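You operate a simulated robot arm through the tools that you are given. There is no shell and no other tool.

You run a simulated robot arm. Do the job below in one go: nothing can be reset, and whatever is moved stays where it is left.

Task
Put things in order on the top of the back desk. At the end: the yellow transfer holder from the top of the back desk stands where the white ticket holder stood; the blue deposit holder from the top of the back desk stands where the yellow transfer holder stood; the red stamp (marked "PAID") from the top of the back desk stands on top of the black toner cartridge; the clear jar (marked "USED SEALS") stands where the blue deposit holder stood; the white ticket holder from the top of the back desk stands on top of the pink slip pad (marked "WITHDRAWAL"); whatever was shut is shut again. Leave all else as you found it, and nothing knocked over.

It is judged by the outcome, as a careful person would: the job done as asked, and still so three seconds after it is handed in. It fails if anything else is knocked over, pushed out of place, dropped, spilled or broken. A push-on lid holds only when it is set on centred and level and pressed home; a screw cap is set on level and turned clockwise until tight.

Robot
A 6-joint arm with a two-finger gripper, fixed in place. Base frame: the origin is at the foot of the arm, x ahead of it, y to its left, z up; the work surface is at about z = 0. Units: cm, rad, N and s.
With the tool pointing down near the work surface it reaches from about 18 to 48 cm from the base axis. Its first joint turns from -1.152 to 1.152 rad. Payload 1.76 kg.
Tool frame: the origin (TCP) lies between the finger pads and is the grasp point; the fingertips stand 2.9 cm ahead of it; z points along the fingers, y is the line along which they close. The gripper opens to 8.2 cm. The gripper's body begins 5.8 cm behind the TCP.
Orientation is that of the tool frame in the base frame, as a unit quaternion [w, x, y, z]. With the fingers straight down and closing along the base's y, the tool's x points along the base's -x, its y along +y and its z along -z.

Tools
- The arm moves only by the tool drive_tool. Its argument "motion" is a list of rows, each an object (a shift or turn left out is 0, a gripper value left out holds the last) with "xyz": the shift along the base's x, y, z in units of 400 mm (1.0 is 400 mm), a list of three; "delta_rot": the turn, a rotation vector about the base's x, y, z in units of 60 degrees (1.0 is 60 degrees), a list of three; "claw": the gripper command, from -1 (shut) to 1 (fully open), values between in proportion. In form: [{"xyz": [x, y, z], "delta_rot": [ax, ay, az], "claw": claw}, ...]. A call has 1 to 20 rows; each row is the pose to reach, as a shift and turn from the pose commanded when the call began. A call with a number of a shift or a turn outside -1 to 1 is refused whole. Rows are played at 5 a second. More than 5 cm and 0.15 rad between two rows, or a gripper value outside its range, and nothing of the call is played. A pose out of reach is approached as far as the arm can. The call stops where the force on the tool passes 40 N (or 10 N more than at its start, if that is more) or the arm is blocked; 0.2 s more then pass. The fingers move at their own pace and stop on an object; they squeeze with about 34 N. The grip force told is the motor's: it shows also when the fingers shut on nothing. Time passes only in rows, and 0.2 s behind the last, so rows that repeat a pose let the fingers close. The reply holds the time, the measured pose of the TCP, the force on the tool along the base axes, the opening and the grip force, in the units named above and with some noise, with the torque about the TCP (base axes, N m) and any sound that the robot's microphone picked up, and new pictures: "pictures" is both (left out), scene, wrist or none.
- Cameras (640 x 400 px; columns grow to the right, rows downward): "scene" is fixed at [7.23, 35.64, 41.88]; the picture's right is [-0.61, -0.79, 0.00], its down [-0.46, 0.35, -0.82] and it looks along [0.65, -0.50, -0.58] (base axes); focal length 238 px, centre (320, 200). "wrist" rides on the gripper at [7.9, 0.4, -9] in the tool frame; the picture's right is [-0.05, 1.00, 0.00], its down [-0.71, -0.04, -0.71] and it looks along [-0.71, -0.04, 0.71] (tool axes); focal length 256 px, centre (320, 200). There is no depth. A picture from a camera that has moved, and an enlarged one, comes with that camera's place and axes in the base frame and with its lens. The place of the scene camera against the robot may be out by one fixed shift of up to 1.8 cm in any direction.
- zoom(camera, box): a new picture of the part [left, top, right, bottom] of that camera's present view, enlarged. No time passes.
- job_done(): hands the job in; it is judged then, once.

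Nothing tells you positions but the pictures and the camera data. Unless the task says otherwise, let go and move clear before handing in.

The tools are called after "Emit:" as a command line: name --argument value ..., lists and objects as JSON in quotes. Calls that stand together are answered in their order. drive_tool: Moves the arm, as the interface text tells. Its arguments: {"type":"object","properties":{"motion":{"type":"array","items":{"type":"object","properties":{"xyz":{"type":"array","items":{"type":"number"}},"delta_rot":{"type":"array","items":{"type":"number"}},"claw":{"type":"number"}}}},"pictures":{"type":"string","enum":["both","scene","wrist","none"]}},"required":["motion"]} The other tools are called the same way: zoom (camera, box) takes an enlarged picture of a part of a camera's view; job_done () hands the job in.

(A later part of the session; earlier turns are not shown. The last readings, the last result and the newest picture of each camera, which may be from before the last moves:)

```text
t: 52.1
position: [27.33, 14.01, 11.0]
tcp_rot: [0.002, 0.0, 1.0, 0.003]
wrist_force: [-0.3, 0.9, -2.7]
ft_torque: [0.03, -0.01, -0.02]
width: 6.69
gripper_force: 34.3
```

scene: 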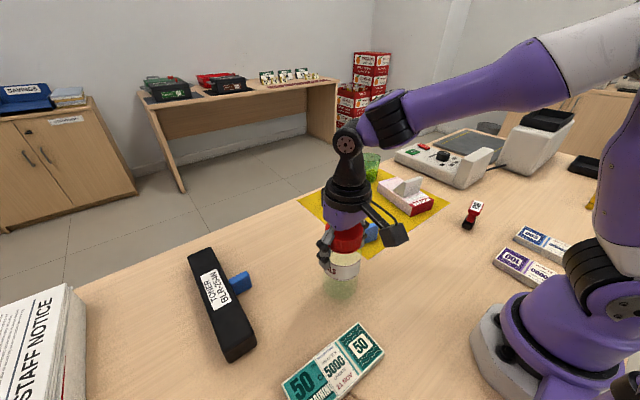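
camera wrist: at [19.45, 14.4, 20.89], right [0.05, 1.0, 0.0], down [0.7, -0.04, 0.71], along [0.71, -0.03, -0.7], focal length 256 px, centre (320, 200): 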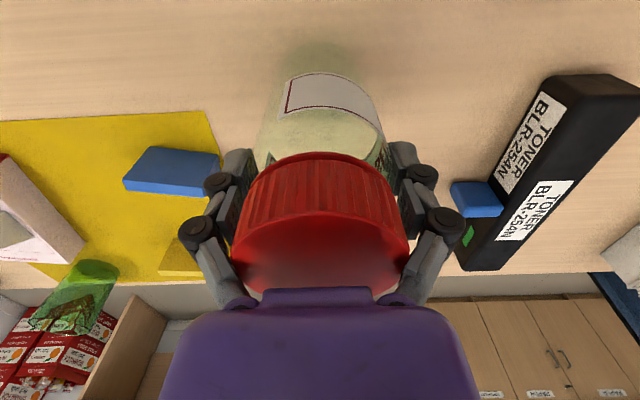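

Emit:
drive_tool --motion '[{"xyz": [0, 0, -0.002], "claw": -1}, {"xyz": [0, 0, -0.004], "claw": -1}, {"xyz": [0, 0, -0.004], "claw": -1}]' --pictures "none"

Emit:
drive_tool --motion '[{"xyz": [0, 0, -0.001], "claw": -1}, {"xyz": [0, 0, -0.002], "claw": -1}, {"xyz": [0, 0, -0.002], "claw": -1}]' --pictures "none"

```text
t: 52.9
position: [27.32, 14.02, 10.86]
tcp_rot: [0.003, 0.0, 1.0, 0.002]
wrist_force: [0.5, -0.5, -3.4]
ft_torque: [0.0, 0.01, -0.01]
width: 6.7
gripper_force: 33.8
```

```text
t: 53.7
position: [27.24, 13.95, 10.72]
tcp_rot: [0.002, 0.0, 1.0, 0.002]
wrist_force: [0.4, 0.4, -1.3]
ft_torque: [0.01, 0.0, 0.01]
width: 6.67
gripper_force: 33.5
```

Emit:
drive_tool --motion '[{"xyz": [0, 0, -0.001], "claw": -1}, {"xyz": [0, 0, -0.002], "claw": -1}, {"xyz": [0, 0, -0.002], "claw": -1}]' --pictures "scene"

Emit:
zoom --camera "scene" --box '[280, 200, 400, 330]'

```text
t: 54.5
position: [27.28, 14.09, 10.68]
tcp_rot: [0.002, 0.0, 1.0, 0.003]
wrist_force: [-2.8, -2.3, 4.6]
ft_torque: [-0.28, 0.1, -0.07]
width: 6.66
gripper_force: 33.9
```

scene: 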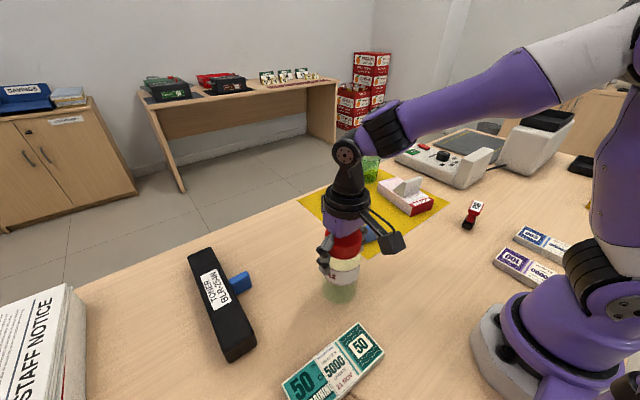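

```text
3.08 times, centred on (340, 265) of scene
camera zoom: at [7.23, 35.64, 41.88], right [-0.61, -0.79, 0.0], down [-0.46, 0.35, -0.82], along [0.65, -0.5, -0.58], focal length 734 px, centre (258, 0)
```

zoom: 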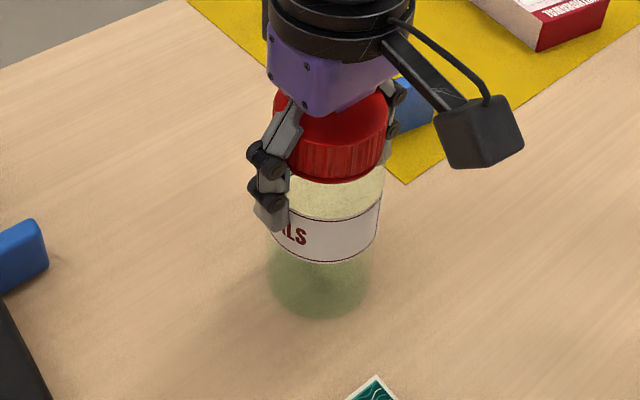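

The jar is resting on the desk. I'll open and rise straight up past the lid.

Emit:
drive_tool --motion '[{"claw": 1}, {"claw": 1}, {"claw": 1}, {"xyz": [0, 0, 0.03], "claw": 1}, {"xyz": [0, 0, 0.1], "claw": 1}, {"xyz": [0, 0, 0.18], "claw": 1}, {"xyz": [0, 0, 0.25], "claw": 1}, {"xyz": [0, 0, 0.25], "claw": 1}]'

Emit:
zoom --camera "scene" --box '[280, 200, 400, 330]'

```text
t: 56.3
position: [27.3, 13.97, 20.76]
tcp_rot: [0.003, -0.001, 1.0, 0.002]
wrist_force: [0.1, 0.3, 0.6]
ft_torque: [0.0, 0.0, 0.0]
width: 8.21
gripper_force: 0.1
camera wrist: at [19.44, 14.39, 29.65], right [0.05, 1.0, 0.0], down [0.7, -0.04, 0.71], along [0.71, -0.03, -0.7], focal length 256 px, centre (320, 200)
```

scene: 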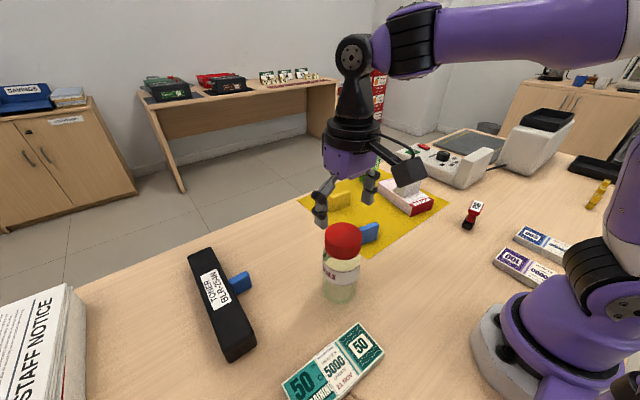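
wrist: 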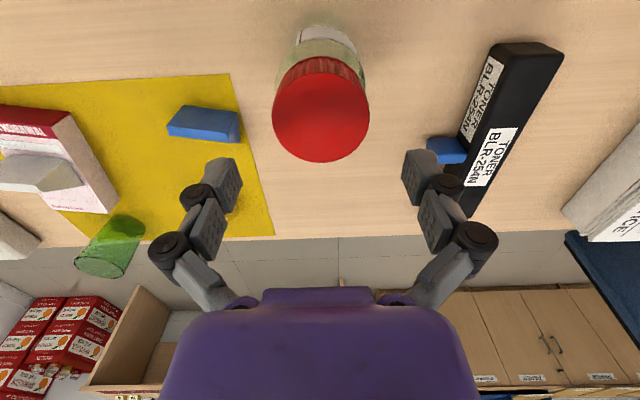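

```text
3.08 times, centred on (340, 265) of scene
camera zoom: at [7.23, 35.64, 41.88], right [-0.61, -0.79, 0.0], down [-0.46, 0.35, -0.82], along [0.65, -0.5, -0.58], focal length 734 px, centre (258, 0)
```

zoom: 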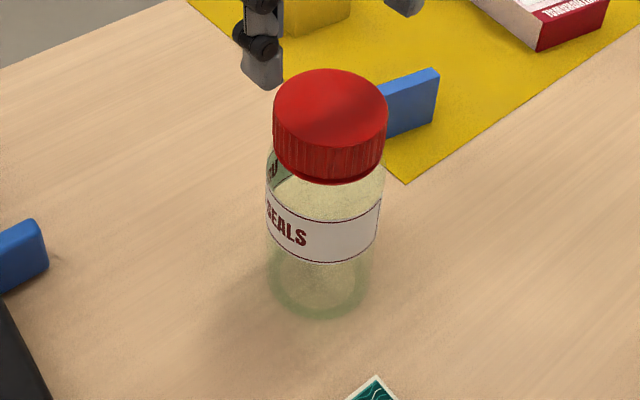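

The jar is standing, lid on. While I have this view I'll measure the toner cartridge.

Emit:
zoom --camera "wrist" --box '[400, 20, 600, 220]'

Emit:
zoom --camera "scene" --box '[160, 230, 280, 380]'

```text
2.00 times, centred on (500, 120) of wrist
camera zoom: at [19.44, 14.39, 29.65], right [0.05, 1.0, 0.0], down [0.7, -0.04, 0.71], along [0.71, -0.03, -0.7], focal length 512 px, centre (-40, 360)
```

zoom: 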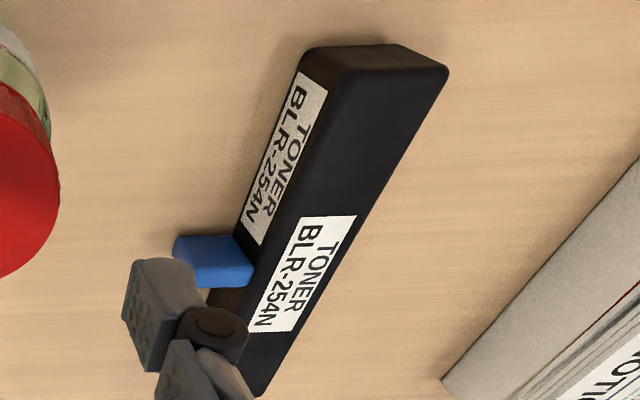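

```text
2.67 times, centred on (220, 305) of scene
camera zoom: at [7.23, 35.64, 41.88], right [-0.61, -0.79, 0.0], down [-0.46, 0.35, -0.82], along [0.65, -0.5, -0.58], focal length 636 px, centre (587, -80)
```

zoom: 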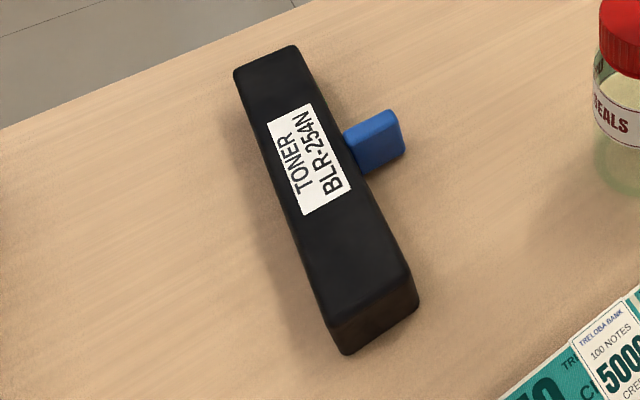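

The toner's top is at about z=4.1, spanning y of about 32–36, with its near end at x of about 27.8. Now I'll go over to the stamp on the right side.

Emit:
drive_tool --motion '[{"xyz": [0, -0.1, 0]}, {"xyz": [0, -0.2, 0]}, {"xyz": [0, -0.3, 0]}, {"xyz": [-0.01, -0.4, 0]}, {"xyz": [-0.03, -0.5, -0.02]}, {"xyz": [-0.05, -0.6, -0.05]}, {"xyz": [-0.07, -0.7, -0.08]}, {"xyz": [-0.09, -0.8, -0.11]}, {"xyz": [-0.11, -0.9, -0.14]}, {"xyz": [-0.13, -0.98, -0.16]}, {"xyz": [-0.13, -0.98, -0.16]}]'

Emit:
zoom --camera "wrist" --box '[200, 0, 440, 170]'

```text
t: 58.7
position: [22.19, -25.21, 14.23]
tcp_rot: [0.003, 0.0, 1.0, 0.002]
wrist_force: [0.0, -0.3, -0.6]
ft_torque: [0.0, 0.01, -0.01]
width: 8.23
gripper_force: 0.1
camera wrist: at [14.24, -24.86, 23.15], right [0.05, 1.0, 0.0], down [0.7, -0.04, 0.71], along [0.71, -0.03, -0.7], focal length 256 px, centre (320, 200)
```

scene: 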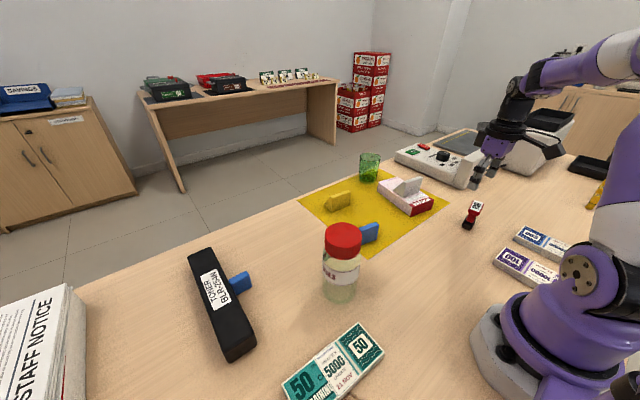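
wrist: 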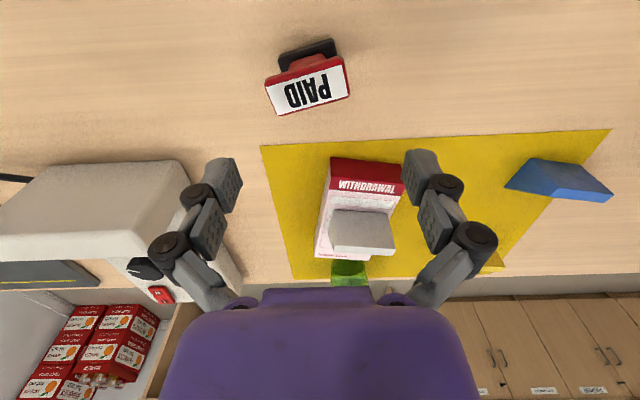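

```text
2.35 times, centred on (320, 85) of wrist
camera zoom: at [14.24, -24.86, 23.15], right [0.05, 1.0, 0.0], down [0.7, -0.04, 0.71], along [0.71, -0.03, -0.7], focal length 602 px, centre (320, 471)
```

zoom: 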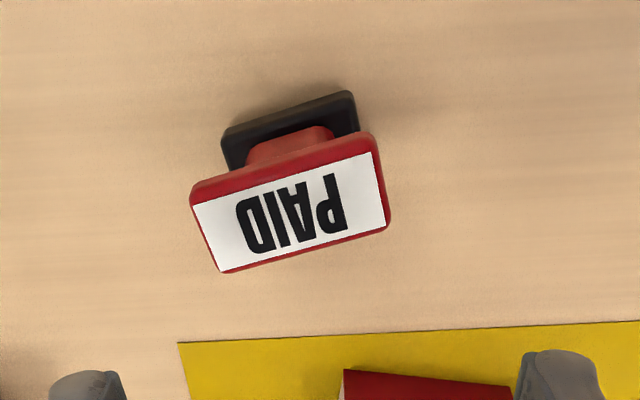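

The stamp's head is about 5 × 2.2 cm, with its top at about z=6.3 near (20.9, -25.9) and yaw about +0.2. I'll align above it and re-measure.

Emit:
drive_tool --motion '[{"xyz": [-0.01, -0.006, -0.02], "delta_rot": [0, 0, 0.07]}, {"xyz": [-0.02, -0.012, -0.05], "delta_rot": [0, 0, 0.13]}, {"xyz": [-0.03, -0.018, -0.08], "delta_rot": [0, 0, 0.19]}, {"xyz": [-0.03, -0.018, -0.1], "delta_rot": [0, 0, 0.19]}, {"xyz": [-0.03, -0.018, -0.1], "delta_rot": [0, 0, 0.19]}]'

Emit:
zoom --camera "wrist" --box '[220, 40, 420, 180]'

Emit:
zoom --camera "scene" --box '[440, 170, 520, 240]'

```text
t: 59.9
position: [20.95, -25.85, 10.25]
tcp_rot: [0.002, -0.1, 0.995, 0.003]
wrist_force: [0.4, 0.8, -0.1]
ft_torque: [0.03, -0.01, 0.0]
width: 8.21
gripper_force: 0.0
camera wrist: at [13.1, -27.1, 19.14], right [-0.15, 0.99, 0.0], down [0.7, 0.1, 0.71], along [0.7, 0.11, -0.7], focal length 256 px, centre (320, 200)
```

scene: 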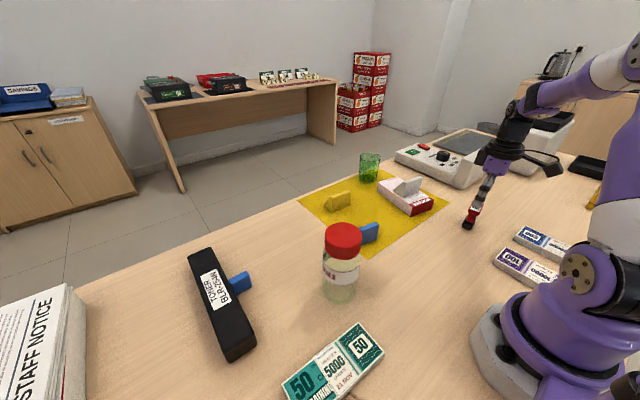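
wrist: 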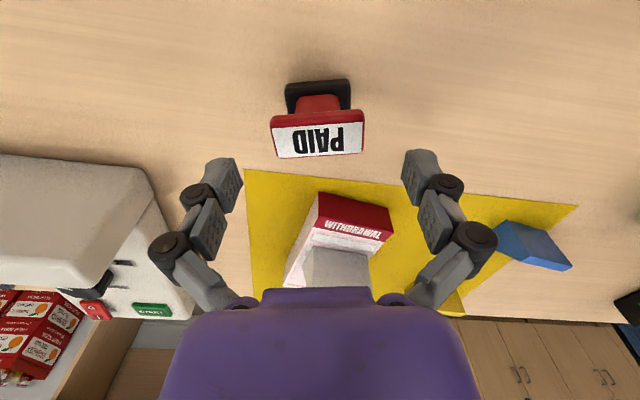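

```text
2.86 times, centred on (320, 110) of wrist
camera zoom: at [13.1, -27.1, 19.14], right [-0.15, 0.99, 0.0], down [0.7, 0.1, 0.71], along [0.7, 0.11, -0.7], focal length 731 px, centre (320, 457)
```

zoom: 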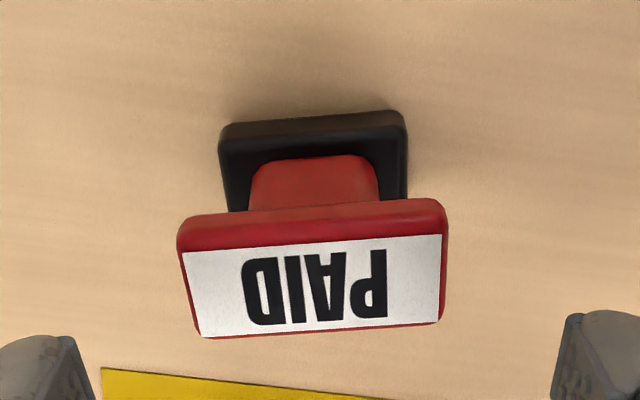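

```text
5.71 times, centred on (480, 205) of scene
camera zoom: at [7.23, 35.64, 41.88], right [-0.61, -0.79, 0.0], down [-0.46, 0.35, -0.82], along [0.65, -0.5, -0.58], focal length 1363 px, centre (-594, 171)
```

zoom: 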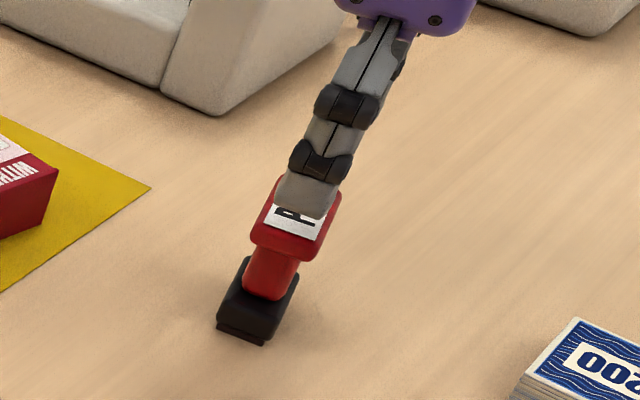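

Emit:
drive_tool --motion '[{"xyz": [0.002, -0.001, -0.04], "delta_rot": [0, 0, 0.017], "claw": 1}, {"xyz": [0.002, -0.001, -0.08], "delta_rot": [0, 0, 0.017], "claw": 1}, {"xyz": [0.002, -0.001, -0.12], "delta_rot": [0, 0, 0.017], "claw": 1}, {"xyz": [0.002, -0.001, -0.12], "delta_rot": [0, 0, 0.017], "claw": 1}]'

Emit:
zoom --camera "scene" --box '[440, 170, 520, 240]'

Emit:
zoom --camera "wrist" --box '[180, 80, 460, 260]'

```text
t: 60.9
position: [21.1, -25.97, 5.42]
tcp_rot: [0.002, -0.109, 0.994, 0.002]
wrist_force: [1.1, 0.9, -0.5]
ft_torque: [-0.02, -0.02, -0.02]
width: 8.21
gripper_force: 0.0
camera wrist: at [13.25, -27.29, 14.33], right [-0.16, 0.99, 0.0], down [0.69, 0.11, 0.71], along [0.7, 0.12, -0.7], focal length 256 px, centre (320, 200)
```

scene: 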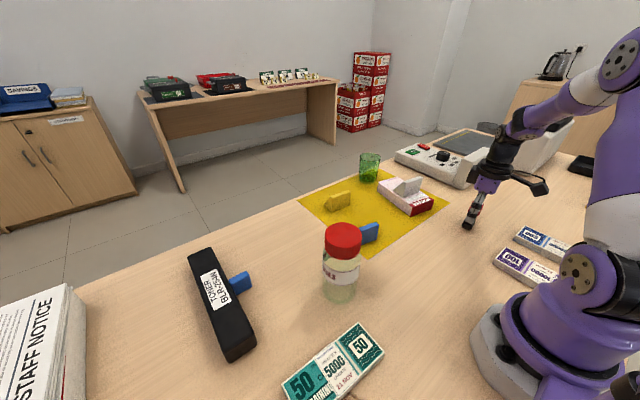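
wrist: 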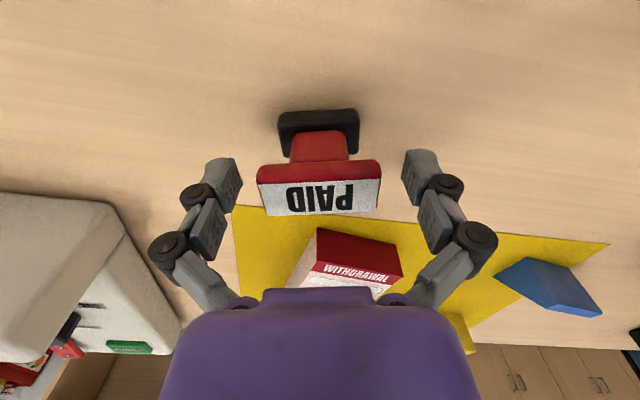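

```text
5.71 times, centred on (480, 205) of scene
camera zoom: at [7.23, 35.64, 41.88], right [-0.61, -0.79, 0.0], down [-0.46, 0.35, -0.82], along [0.65, -0.5, -0.58], focal length 1363 px, centre (-594, 171)
```

zoom: 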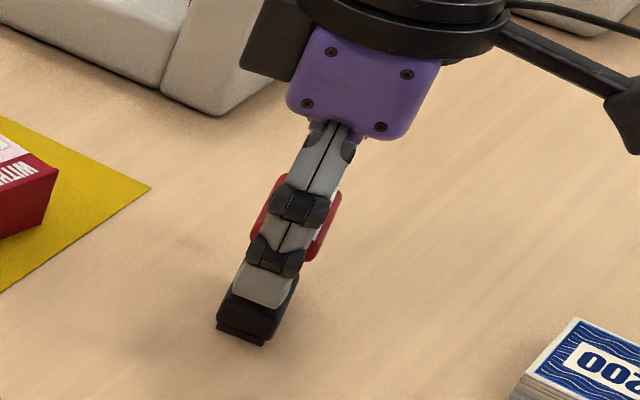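

```text
2.22 times, centred on (320, 170) of wrist
camera zoom: at [13.25, -27.29, 14.33], right [-0.16, 0.99, 0.0], down [0.69, 0.11, 0.71], along [0.7, 0.12, -0.7], focal length 569 px, centre (320, 267)
```

zoom: 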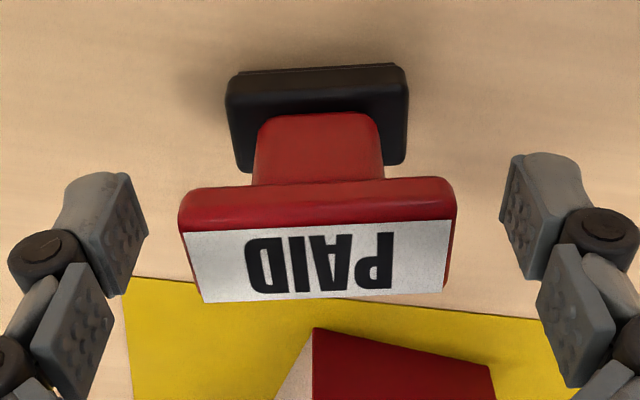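

The head spans z of about 5.2–6.5, so I'll raise 0.7 cm to centre the pads on it, then grip and lift gently.

Emit:
drive_tool --motion '[{"xyz": [0, 0, 0.017], "claw": 1}, {"xyz": [0, 0, 0.017], "claw": 0.5}, {"xyz": [0, 0, 0.017], "claw": 0.3}, {"xyz": [0, 0, 0.017], "claw": -1}, {"xyz": [0, 0, 0.017], "claw": -1}, {"xyz": [0, 0, 0.017], "claw": -1}]'

Emit:
zoom --camera "wrist" --box '[180, 80, 460, 260]'

Emit:
zoom --camera "scene" --box '[440, 170, 520, 240]'

```text
t: 62.3
position: [20.92, -26.04, 6.15]
tcp_rot: [0.002, -0.109, 0.994, 0.002]
wrist_force: [-2.2, 2.3, 13.6]
ft_torque: [0.12, 0.11, 0.02]
width: 5.27
gripper_force: 33.9
camera wrist: at [13.23, -27.31, 15.1], right [-0.16, 0.99, 0.0], down [0.69, 0.11, 0.71], along [0.7, 0.12, -0.7], focal length 256 px, centre (320, 200)
```

scene: 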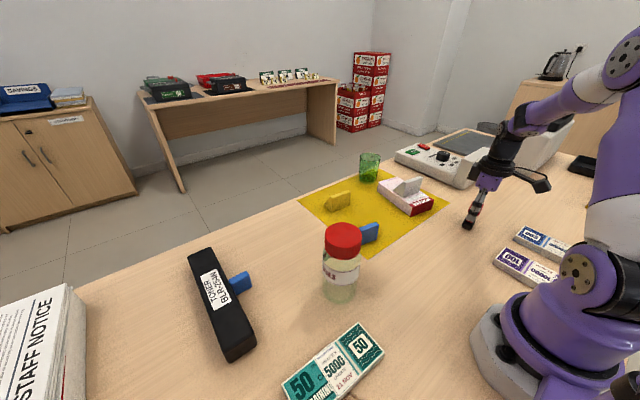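
wrist: 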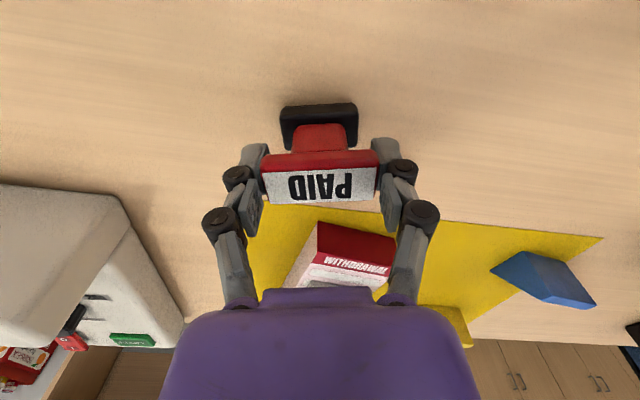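

```text
2.22 times, centred on (320, 170) of wrist
camera zoom: at [13.23, -27.31, 15.1], right [-0.16, 0.99, 0.0], down [0.69, 0.11, 0.71], along [0.7, 0.12, -0.7], focal length 569 px, centre (320, 267)
```

zoom: 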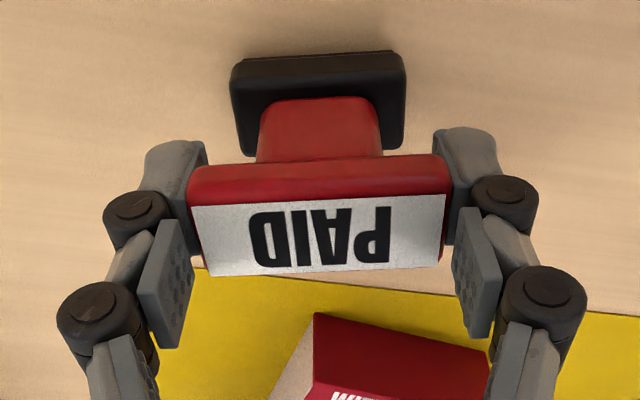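

```text
5.71 times, centred on (480, 205) of scene
camera zoom: at [7.23, 35.65, 41.87], right [-0.61, -0.79, 0.0], down [-0.46, 0.35, -0.82], along [0.65, -0.5, -0.58], focal length 1363 px, centre (-594, 171)
```

zoom: 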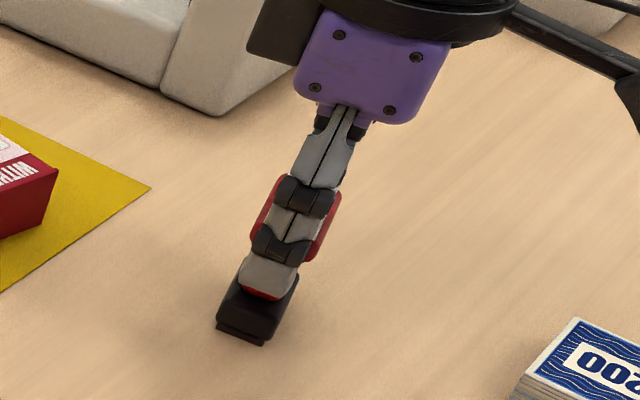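

Emit:
drive_tool --motion '[{"xyz": [0, 0, 0.008], "claw": -1}, {"xyz": [0, 0, 0.02], "claw": -1}, {"xyz": [0, 0, 0.04], "claw": -1}, {"xyz": [0, 0, 0.07], "claw": -1}, {"xyz": [0, 0, 0.12], "claw": -1}, {"xyz": [0, 0, 0.2], "claw": -1}, {"xyz": [0, 0, 0.2], "claw": -1}]'

Emit:
zoom --camera "wrist" --box '[180, 80, 460, 260]'

Emit:
zoom --camera "scene" --box '[440, 120, 540, 220]'

```text
t: 63.9
position: [20.98, -25.99, 14.3]
tcp_rot: [0.003, -0.108, 0.994, 0.003]
wrist_force: [0.1, -0.2, -1.4]
ft_torque: [-0.02, -0.01, 0.01]
width: 5.22
gripper_force: 34.0
camera wrist: at [13.19, -27.29, 23.17], right [-0.16, 0.99, 0.0], down [0.69, 0.11, 0.71], along [0.7, 0.12, -0.7], focal length 256 px, centre (320, 200)
```

scene: 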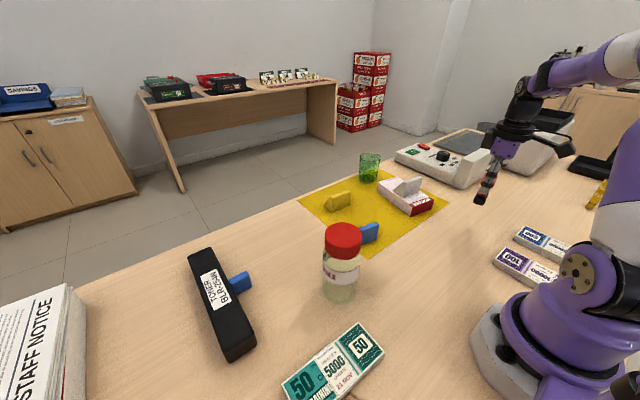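
wrist: 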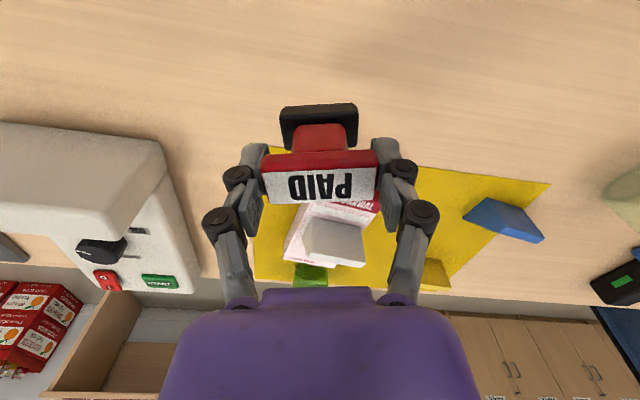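

```text
2.22 times, centred on (320, 170) of wrist
camera zoom: at [13.19, -27.29, 23.17], right [-0.16, 0.99, 0.0], down [0.69, 0.11, 0.71], along [0.7, 0.12, -0.7], focal length 569 px, centre (320, 267)
```

zoom: 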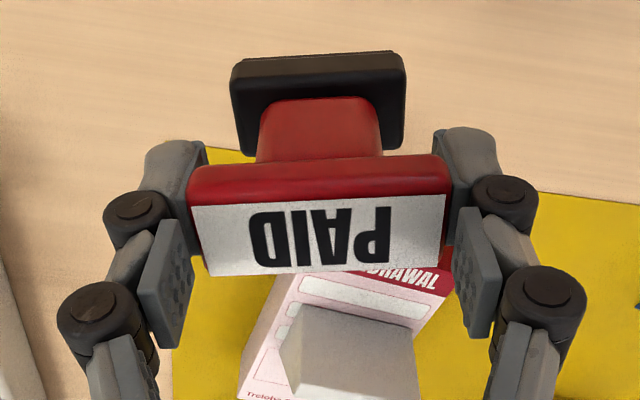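

```text
4.00 times, centred on (490, 170) of scene
camera zoom: at [7.23, 35.65, 41.88], right [-0.61, -0.79, 0.0], down [-0.46, 0.35, -0.82], along [0.65, -0.5, -0.58], focal length 954 px, centre (-360, 320)
```

zoom: 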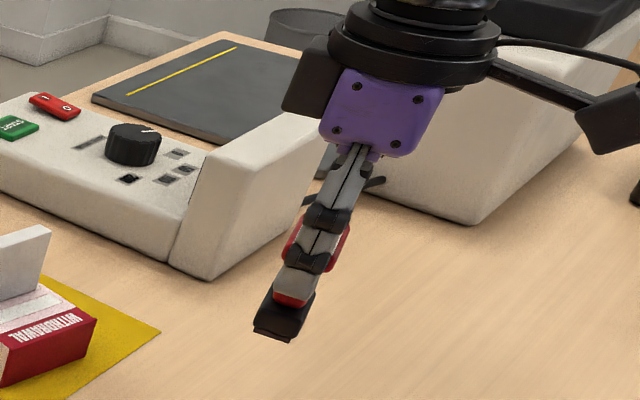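

The stamp is held upright. I'll raise it well above the jar and swing to the left side, turning so its long axis runs along the toner.

Emit:
drive_tool --motion '[{"xyz": [0, 0, 0.1], "delta_rot": [0, 0, 0.05], "claw": -1}, {"xyz": [0.02, 0.03, 0.2], "delta_rot": [0, 0, 0.11], "claw": -1}, {"xyz": [0.06, 0.11, 0.24], "delta_rot": [0, 0, 0.17], "claw": -1}, {"xyz": [0.11, 0.2, 0.24], "delta_rot": [0, 0, 0.24], "claw": -1}, {"xyz": [0.15, 0.295, 0.24], "delta_rot": [0, 0, 0.31], "claw": -1}, {"xyz": [0.19, 0.39, 0.24], "delta_rot": [0, 0, 0.38], "claw": -1}, {"xyz": [0.22, 0.485, 0.24], "delta_rot": [0, 0, 0.45], "claw": -1}, {"xyz": [0.25, 0.58, 0.24], "delta_rot": [0, 0, 0.52], "claw": -1}, {"xyz": [0.27, 0.675, 0.24], "delta_rot": [0, 0, 0.59], "claw": -1}, {"xyz": [0.28, 0.77, 0.24], "delta_rot": [0, 0, 0.65], "claw": -1}, {"xyz": [0.28, 0.77, 0.24], "delta_rot": [0, 0, 0.65], "claw": -1}]'

```text
t: 66.3
position: [32.26, 4.82, 23.8]
tcp_rot: [0.002, -0.434, 0.901, 0.003]
wrist_force: [-0.1, 0.8, -0.4]
ft_torque: [-0.02, 0.01, 0.01]
width: 5.25
gripper_force: 33.6
camera wrist: at [27.06, -1.15, 32.66], right [-0.75, 0.66, 0.0], down [0.47, 0.52, 0.71], along [0.47, 0.53, -0.7], focal length 256 px, centre (320, 200)
```

scene: 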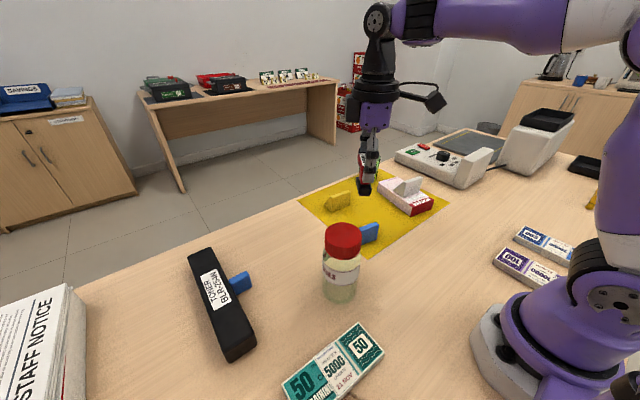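
wrist: 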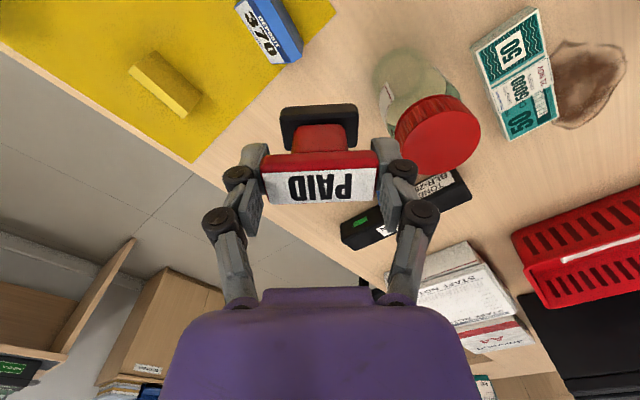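

Emit:
drive_tool --motion '[{"xyz": [0.03, 0.09, 0], "delta_rot": [0, 0, 0.1], "claw": -1}, {"xyz": [0.04, 0.18, 0], "delta_rot": [0, 0, 0.2], "claw": -1}, {"xyz": [0.04, 0.27, 0], "delta_rot": [0, 0, 0.3], "claw": -1}, {"xyz": [0.02, 0.36, 0], "delta_rot": [0, 0, 0.4], "claw": -1}, {"xyz": [0, 0.45, 0], "delta_rot": [0, 0, 0.5], "claw": -1}, {"xyz": [-0.02, 0.51, -0.03], "delta_rot": [0, 0, 0.6], "claw": -1}, {"xyz": [-0.03, 0.53, -0.08], "delta_rot": [0, 0, 0.642], "claw": -1}, {"xyz": [-0.03, 0.53, -0.08], "delta_rot": [0, 0, 0.642], "claw": -1}]'

Emit:
zoom --camera "wrist" --box '[160, 0, 480, 200]'

Emit:
zoom --camera "scene" --box '[180, 180, 380, 380]'

```text
t: 68.1
position: [30.86, 26.19, 20.62]
tcp_rot: [-0.001, 0.708, -0.706, -0.003]
wrist_force: [0.1, 1.4, -1.5]
ft_torque: [-0.01, 0.0, 0.0]
width: 5.23
gripper_force: 33.7
out of reach, approached as far as the arm can: row 3
camera wrist: at [30.64, 18.1, 29.47], right [-1.0, 0.05, 0.0], down [0.04, 0.7, 0.71], along [0.03, 0.71, -0.7], focal length 256 px, centre (320, 200)
```

scene: 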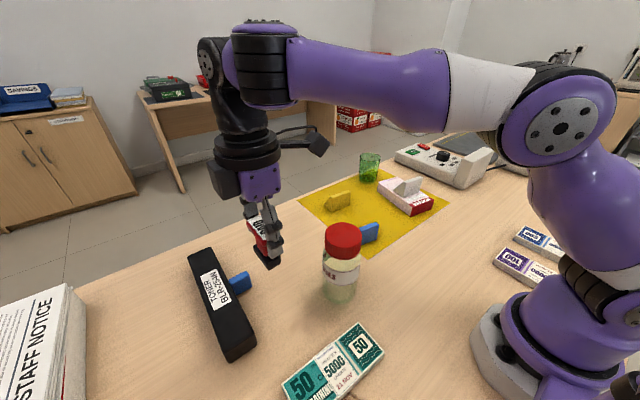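
wrist: 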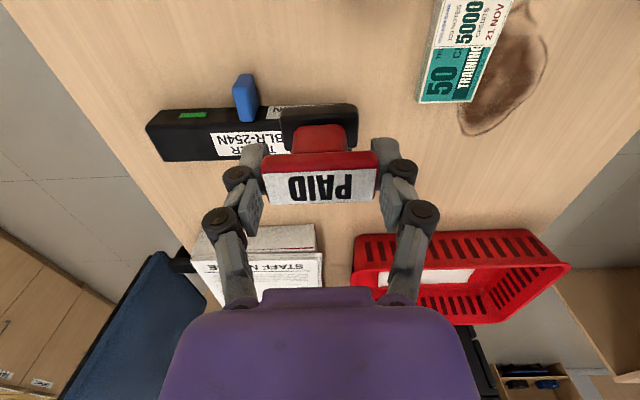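

```text
2.00 times, centred on (320, 100) of wrist
camera zoom: at [30.64, 18.1, 29.47], right [-1.0, 0.05, 0.0], down [0.04, 0.7, 0.71], along [0.03, 0.71, -0.7], focal length 512 px, centre (320, 400)
```

zoom: 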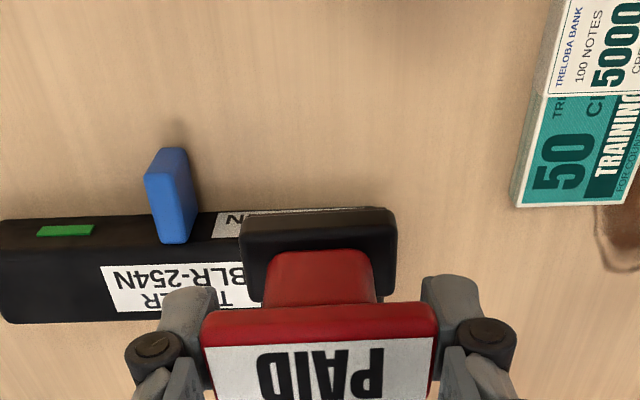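

```text
2.00 times, centred on (280, 280) of scene
camera zoom: at [7.23, 35.65, 41.88], right [-0.61, -0.79, 0.0], down [-0.46, 0.35, -0.82], along [0.65, -0.5, -0.58], focal length 477 px, centre (400, 40)
```

zoom: 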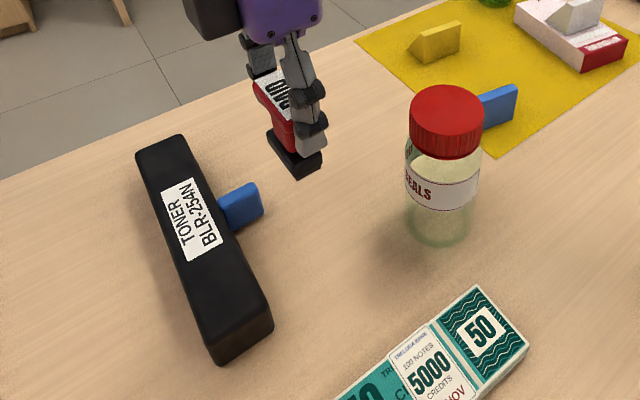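

The stamp is level and lined up with the toner, whose top centreline is at about y=34.1. I'll move over the near part of the toner.

Emit:
drive_tool --motion '[{"xyz": [0, 0.05, -0.03], "claw": -1}, {"xyz": [0, 0.11, -0.07], "claw": -1}, {"xyz": [0, 0.16, -0.12], "claw": -1}, {"xyz": [0.001, 0.2, -0.166], "claw": -1}, {"xyz": [0.001, 0.2, -0.166], "claw": -1}]'

Emit:
zoom --camera "wrist" --box '[160, 0, 480, 200]'

Emit:
zoom --camera "scene" --box '[150, 180, 310, 380]'

```text
t: 69.3
position: [31.02, 34.17, 13.93]
tcp_rot: [0.0, 0.707, -0.707, -0.003]
wrist_force: [-0.2, -0.7, -0.1]
ft_torque: [-0.02, 0.03, -0.01]
width: 5.24
gripper_force: 34.0
camera wrist: at [30.78, 26.17, 22.8], right [-1.0, 0.05, 0.0], down [0.04, 0.7, 0.71], along [0.03, 0.71, -0.7], focal length 256 px, centre (320, 200)
```

scene: 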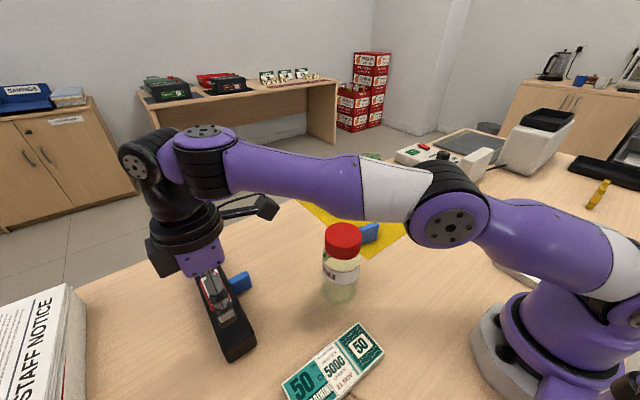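
wrist: 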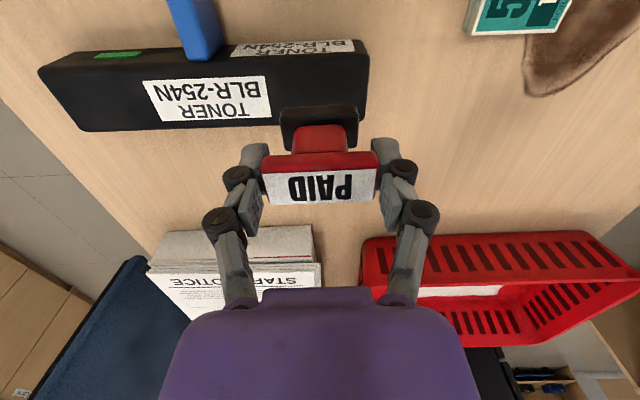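

```text
2.00 times, centred on (320, 100) of wrist
camera zoom: at [30.78, 26.17, 22.8], right [-1.0, 0.05, 0.0], down [0.04, 0.7, 0.71], along [0.03, 0.71, -0.7], focal length 512 px, centre (320, 400)
```

zoom: 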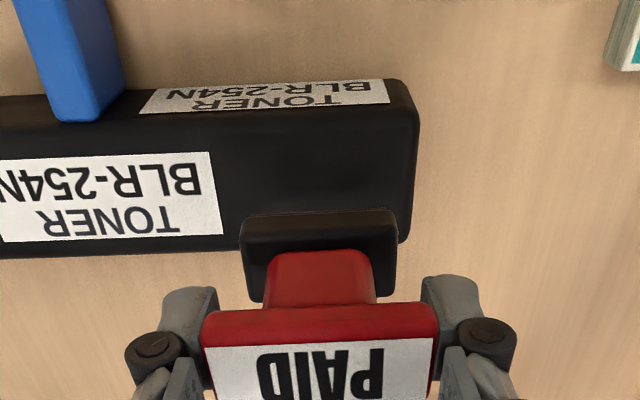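

```text
2.00 times, centred on (230, 280) of scene
camera zoom: at [7.23, 35.65, 41.88], right [-0.61, -0.79, 0.0], down [-0.46, 0.35, -0.82], along [0.65, -0.5, -0.58], focal length 477 px, centre (500, 40)
```

zoom: 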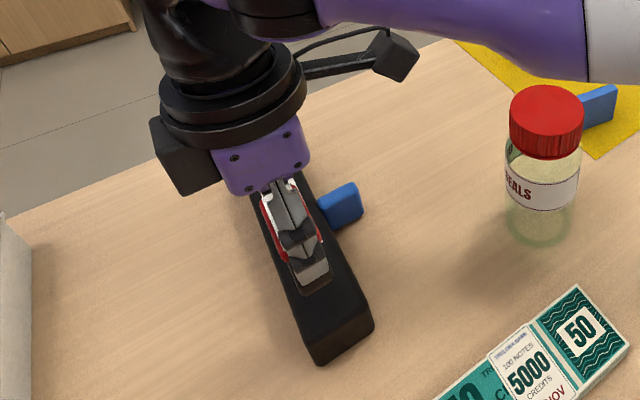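

Emit:
drive_tool --motion '[{"xyz": [0.007, -0.0075, -0.02], "claw": -1}, {"xyz": [0.007, -0.0075, -0.045], "claw": -1}, {"xyz": [0.007, -0.0075, -0.064], "claw": -1}, {"xyz": [0.007, -0.0075, -0.064], "claw": -1}]'

Emit:
zoom --camera "scene" --box '[180, 230, 280, 370]'

Emit:
zoom --camera "wrist" --box '[160, 0, 480, 200]'

```text
t: 70.3
position: [31.29, 33.78, 11.45]
tcp_rot: [-0.001, 0.707, -0.707, -0.003]
wrist_force: [0.4, -0.6, -0.7]
ft_torque: [0.0, -0.02, 0.01]
width: 5.22
gripper_force: 34.0
camera wrist: at [31.04, 25.82, 20.28], right [-1.0, 0.05, 0.0], down [0.04, 0.7, 0.71], along [0.03, 0.71, -0.7], focal length 256 px, centre (320, 200)
```

scene: 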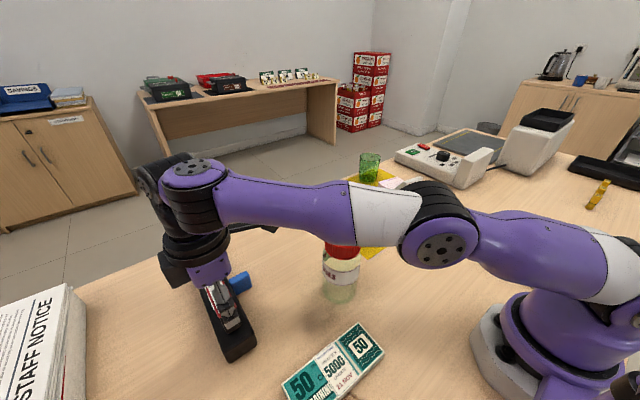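
wrist: 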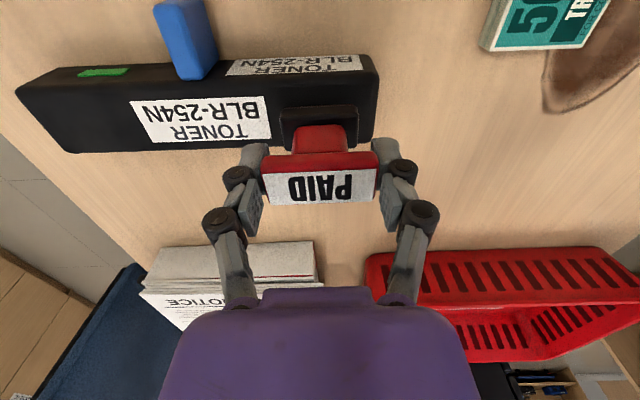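

```text
2.86 times, centred on (230, 300) of scene
camera zoom: at [7.23, 35.65, 41.88], right [-0.61, -0.79, 0.0], down [-0.46, 0.35, -0.82], along [0.65, -0.5, -0.58], focal length 681 px, centre (577, -86)
```

zoom: 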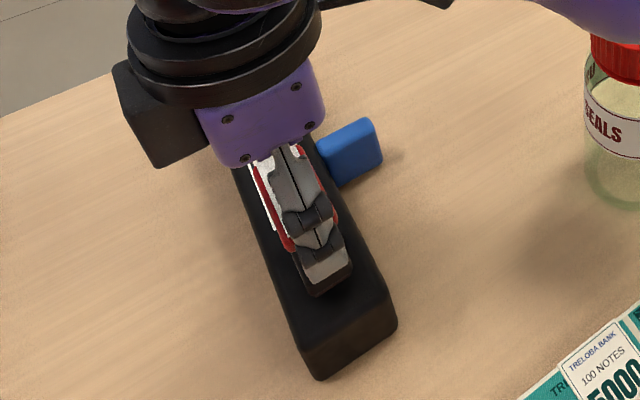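

```text
2.00 times, centred on (320, 100) of wrist
camera zoom: at [31.04, 25.82, 20.28], right [-1.0, 0.05, 0.0], down [0.04, 0.7, 0.71], along [0.03, 0.71, -0.7], focal length 512 px, centre (320, 400)
```

zoom: 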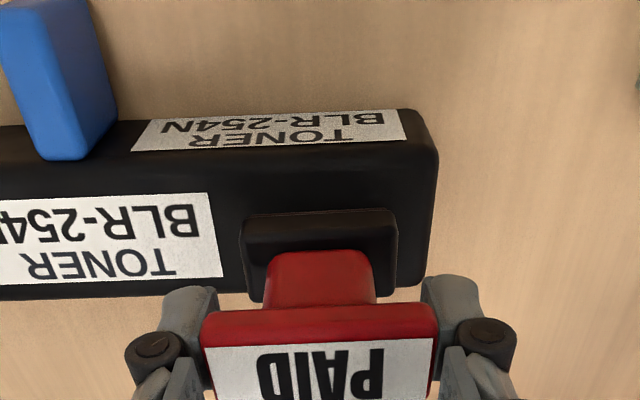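

Emit:
drive_tool --motion '[{"xyz": [0, 0, -0.004], "claw": -1}, {"xyz": [0, 0, -0.008], "claw": -1}, {"xyz": [0, 0, -0.008], "claw": -1}]' --pictures "none"

Emit:
drive_tool --motion '[{"xyz": [0, 0, -0.002], "claw": -1}, {"xyz": [0, 0, -0.004], "claw": -1}, {"xyz": [0, 0, -0.004], "claw": -1}]' --pictures "none"

Emit:
drive_tool --motion '[{"xyz": [0, 0, -0.002], "claw": -1}, {"xyz": [0, 0, -0.004], "claw": -1}, {"xyz": [0, 0, -0.004], "claw": -1}]' --pictures "none"

```text
t: 71.1
position: [31.33, 33.78, 11.07]
tcp_rot: [0.0, 0.707, -0.707, -0.004]
wrist_force: [0.3, -0.2, 0.6]
ft_torque: [0.01, -0.04, 0.04]
width: 5.23
gripper_force: 34.3
```

```text
t: 71.9
position: [31.37, 33.78, 10.88]
tcp_rot: [0.0, 0.708, -0.707, -0.003]
wrist_force: [0.7, 0.8, -0.2]
ft_torque: [0.0, -0.02, 0.02]
width: 5.23
gripper_force: 33.8
```

```text
t: 72.7
position: [31.32, 33.67, 10.79]
tcp_rot: [0.0, 0.707, -0.707, -0.003]
wrist_force: [0.0, -0.1, -0.6]
ft_torque: [0.01, -0.02, 0.02]
width: 5.26
gripper_force: 34.0
```

Emit:
drive_tool --motion '[{"xyz": [0, 0, -0.002], "claw": -1}, {"xyz": [0, 0, -0.004], "claw": -1}, {"xyz": [0, 0, -0.004], "claw": -1}]' --pictures "none"

Emit:
drive_tool --motion '[{"xyz": [0, 0, -0.0015], "claw": -1}, {"xyz": [0, 0, -0.003], "claw": -1}, {"xyz": [0, 0, -0.003], "claw": -1}]' --pictures "none"

Emit:
zoom --camera "wrist" --box '[160, 0, 480, 200]'

```text
t: 73.5
position: [31.34, 33.85, 10.84]
tcp_rot: [-0.002, 0.707, -0.707, -0.004]
wrist_force: [-2.2, -2.8, 20.3]
ft_torque: [-0.29, 0.03, 0.0]
width: 5.26
gripper_force: 34.1
```

```text
t: 74.3
position: [31.39, 33.81, 10.55]
tcp_rot: [0.002, -0.707, 0.707, 0.003]
wrist_force: [2.7, 3.7, 24.8]
ft_torque: [0.22, -0.04, 0.02]
width: 5.29
gripper_force: 33.5
```

```text
2.00 times, centred on (320, 100) of wrist
camera zoom: at [31.06, 25.82, 19.36], right [-1.0, 0.05, 0.0], down [0.04, 0.7, 0.71], along [0.04, 0.71, -0.7], focal length 512 px, centre (320, 400)
```

zoom: 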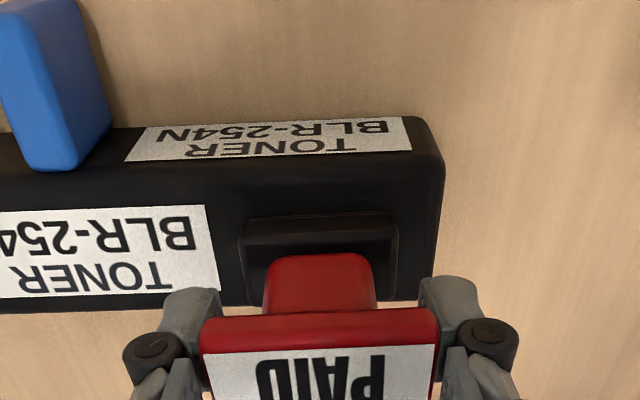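

The stamp is on the toner, pressed a bit hard. I'll ease up a millimetre and check before I release.

Emit:
drive_tool --motion '[{"xyz": [0, 0, 0.0015], "claw": -1}, {"xyz": [0, 0, 0.003], "claw": -1}, {"xyz": [0, 0, 0.003], "claw": -1}]'

Emit:
zoom --camera "scene" --box '[180, 230, 280, 370]'

```text
t: 75.1
position: [31.27, 33.71, 10.52]
tcp_rot: [0.0, -0.707, 0.707, 0.004]
wrist_force: [1.9, 2.4, 13.2]
ft_torque: [0.12, -0.09, -0.03]
width: 5.22
gripper_force: 33.8
camera wrist: at [31.05, 25.79, 19.43], right [-1.0, 0.05, 0.01], down [0.04, 0.7, 0.71], along [0.03, 0.71, -0.7], focal length 256 px, centre (320, 200)
```

scene: 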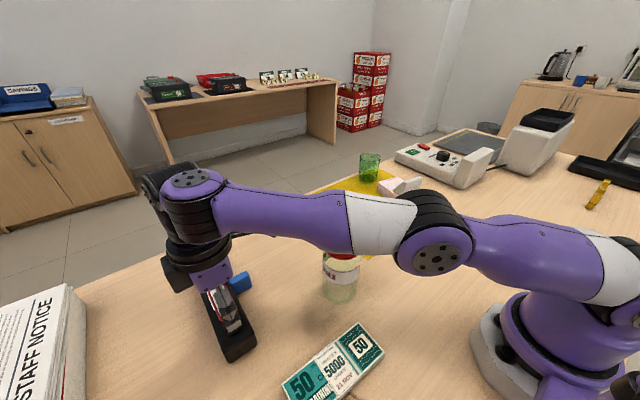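
wrist: 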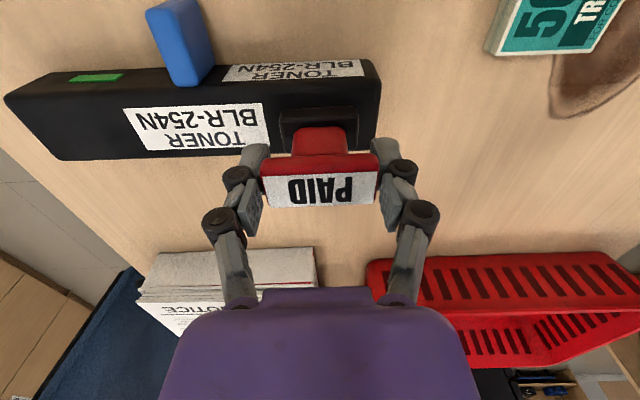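

```text
2.86 times, centred on (230, 300) of scene
camera zoom: at [7.23, 35.64, 41.88], right [-0.61, -0.79, 0.0], down [-0.46, 0.35, -0.82], along [0.65, -0.5, -0.58], focal length 681 px, centre (577, -86)
```

zoom: 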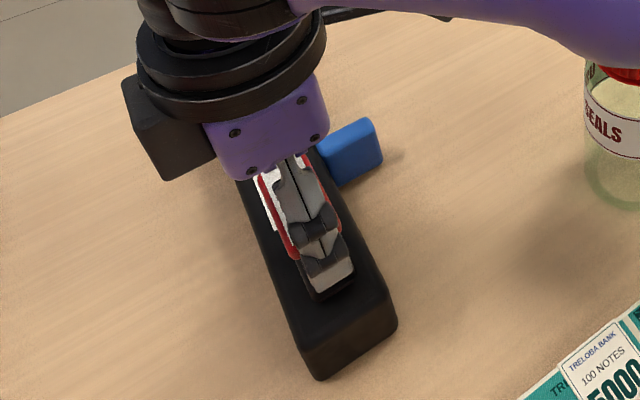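

Emit:
drive_tool --motion '[{"xyz": [0, 0, 0.001], "claw": -1}, {"xyz": [0, 0, 0.001], "claw": 0.8}, {"xyz": [0, 0, 0.001], "claw": 0.9}, {"xyz": [0, 0, 0.001], "claw": 0.9}, {"xyz": [0, 0, 0.04], "claw": 0.9}, {"xyz": [0, 0, 0.12], "claw": 0.9}, {"xyz": [0, -0.03, 0.22], "claw": 0.9}, {"xyz": [0, -0.03, 0.22], "claw": 0.9}]'

Emit:
zoom --camera "scene" --box '[180, 200, 300, 370]'

Emit:
zoom --camera "wrist" --box '[160, 0, 480, 200]'

```text
t: 76.9
position: [31.15, 32.07, 19.29]
tcp_rot: [0.0, -0.707, 0.708, 0.004]
wrist_force: [0.2, 0.2, 0.5]
ft_torque: [0.03, -0.04, -0.01]
width: 7.75
gripper_force: 0.0
out of reach, approached as far as the arm can: row 7, 8
camera wrist: at [30.85, 24.2, 28.16], right [-1.0, 0.05, 0.0], down [0.04, 0.7, 0.71], along [0.03, 0.71, -0.7], focal length 256 px, centre (320, 200)
```

scene: 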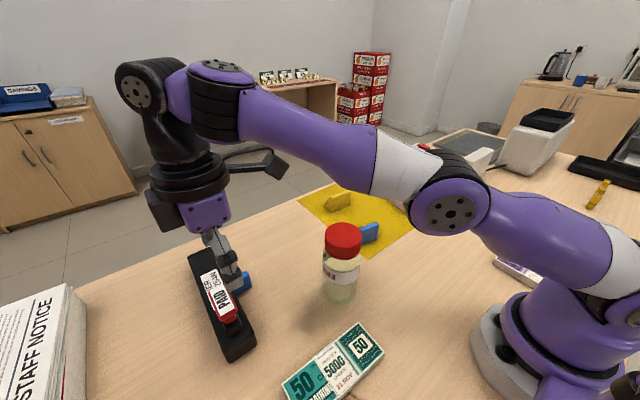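
wrist: 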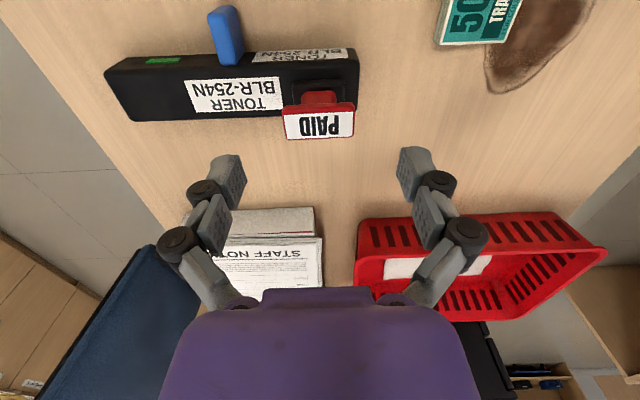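

```text
2.35 times, centred on (240, 285) of scene
camera zoom: at [7.23, 35.64, 41.88], right [-0.61, -0.79, 0.0], down [-0.46, 0.35, -0.82], along [0.65, -0.5, -0.58], focal length 561 px, centre (508, 0)
```

zoom: 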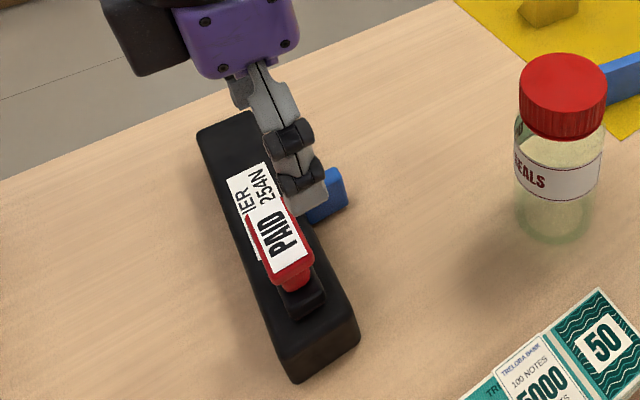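

```text
2.00 times, centred on (320, 100) of wrist
camera zoom: at [30.85, 24.2, 28.16], right [-1.0, 0.05, 0.0], down [0.04, 0.7, 0.71], along [0.03, 0.71, -0.7], focal length 512 px, centre (320, 400)
```

zoom: 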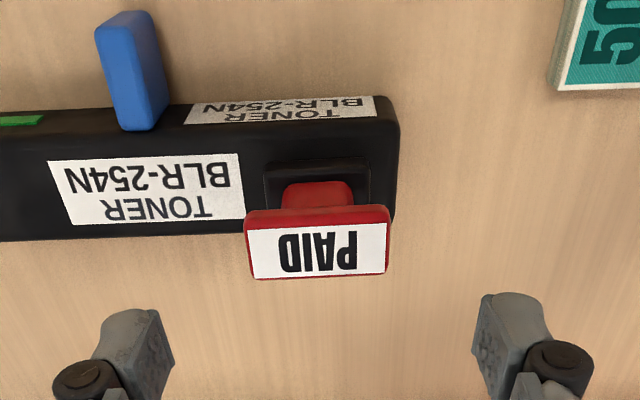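

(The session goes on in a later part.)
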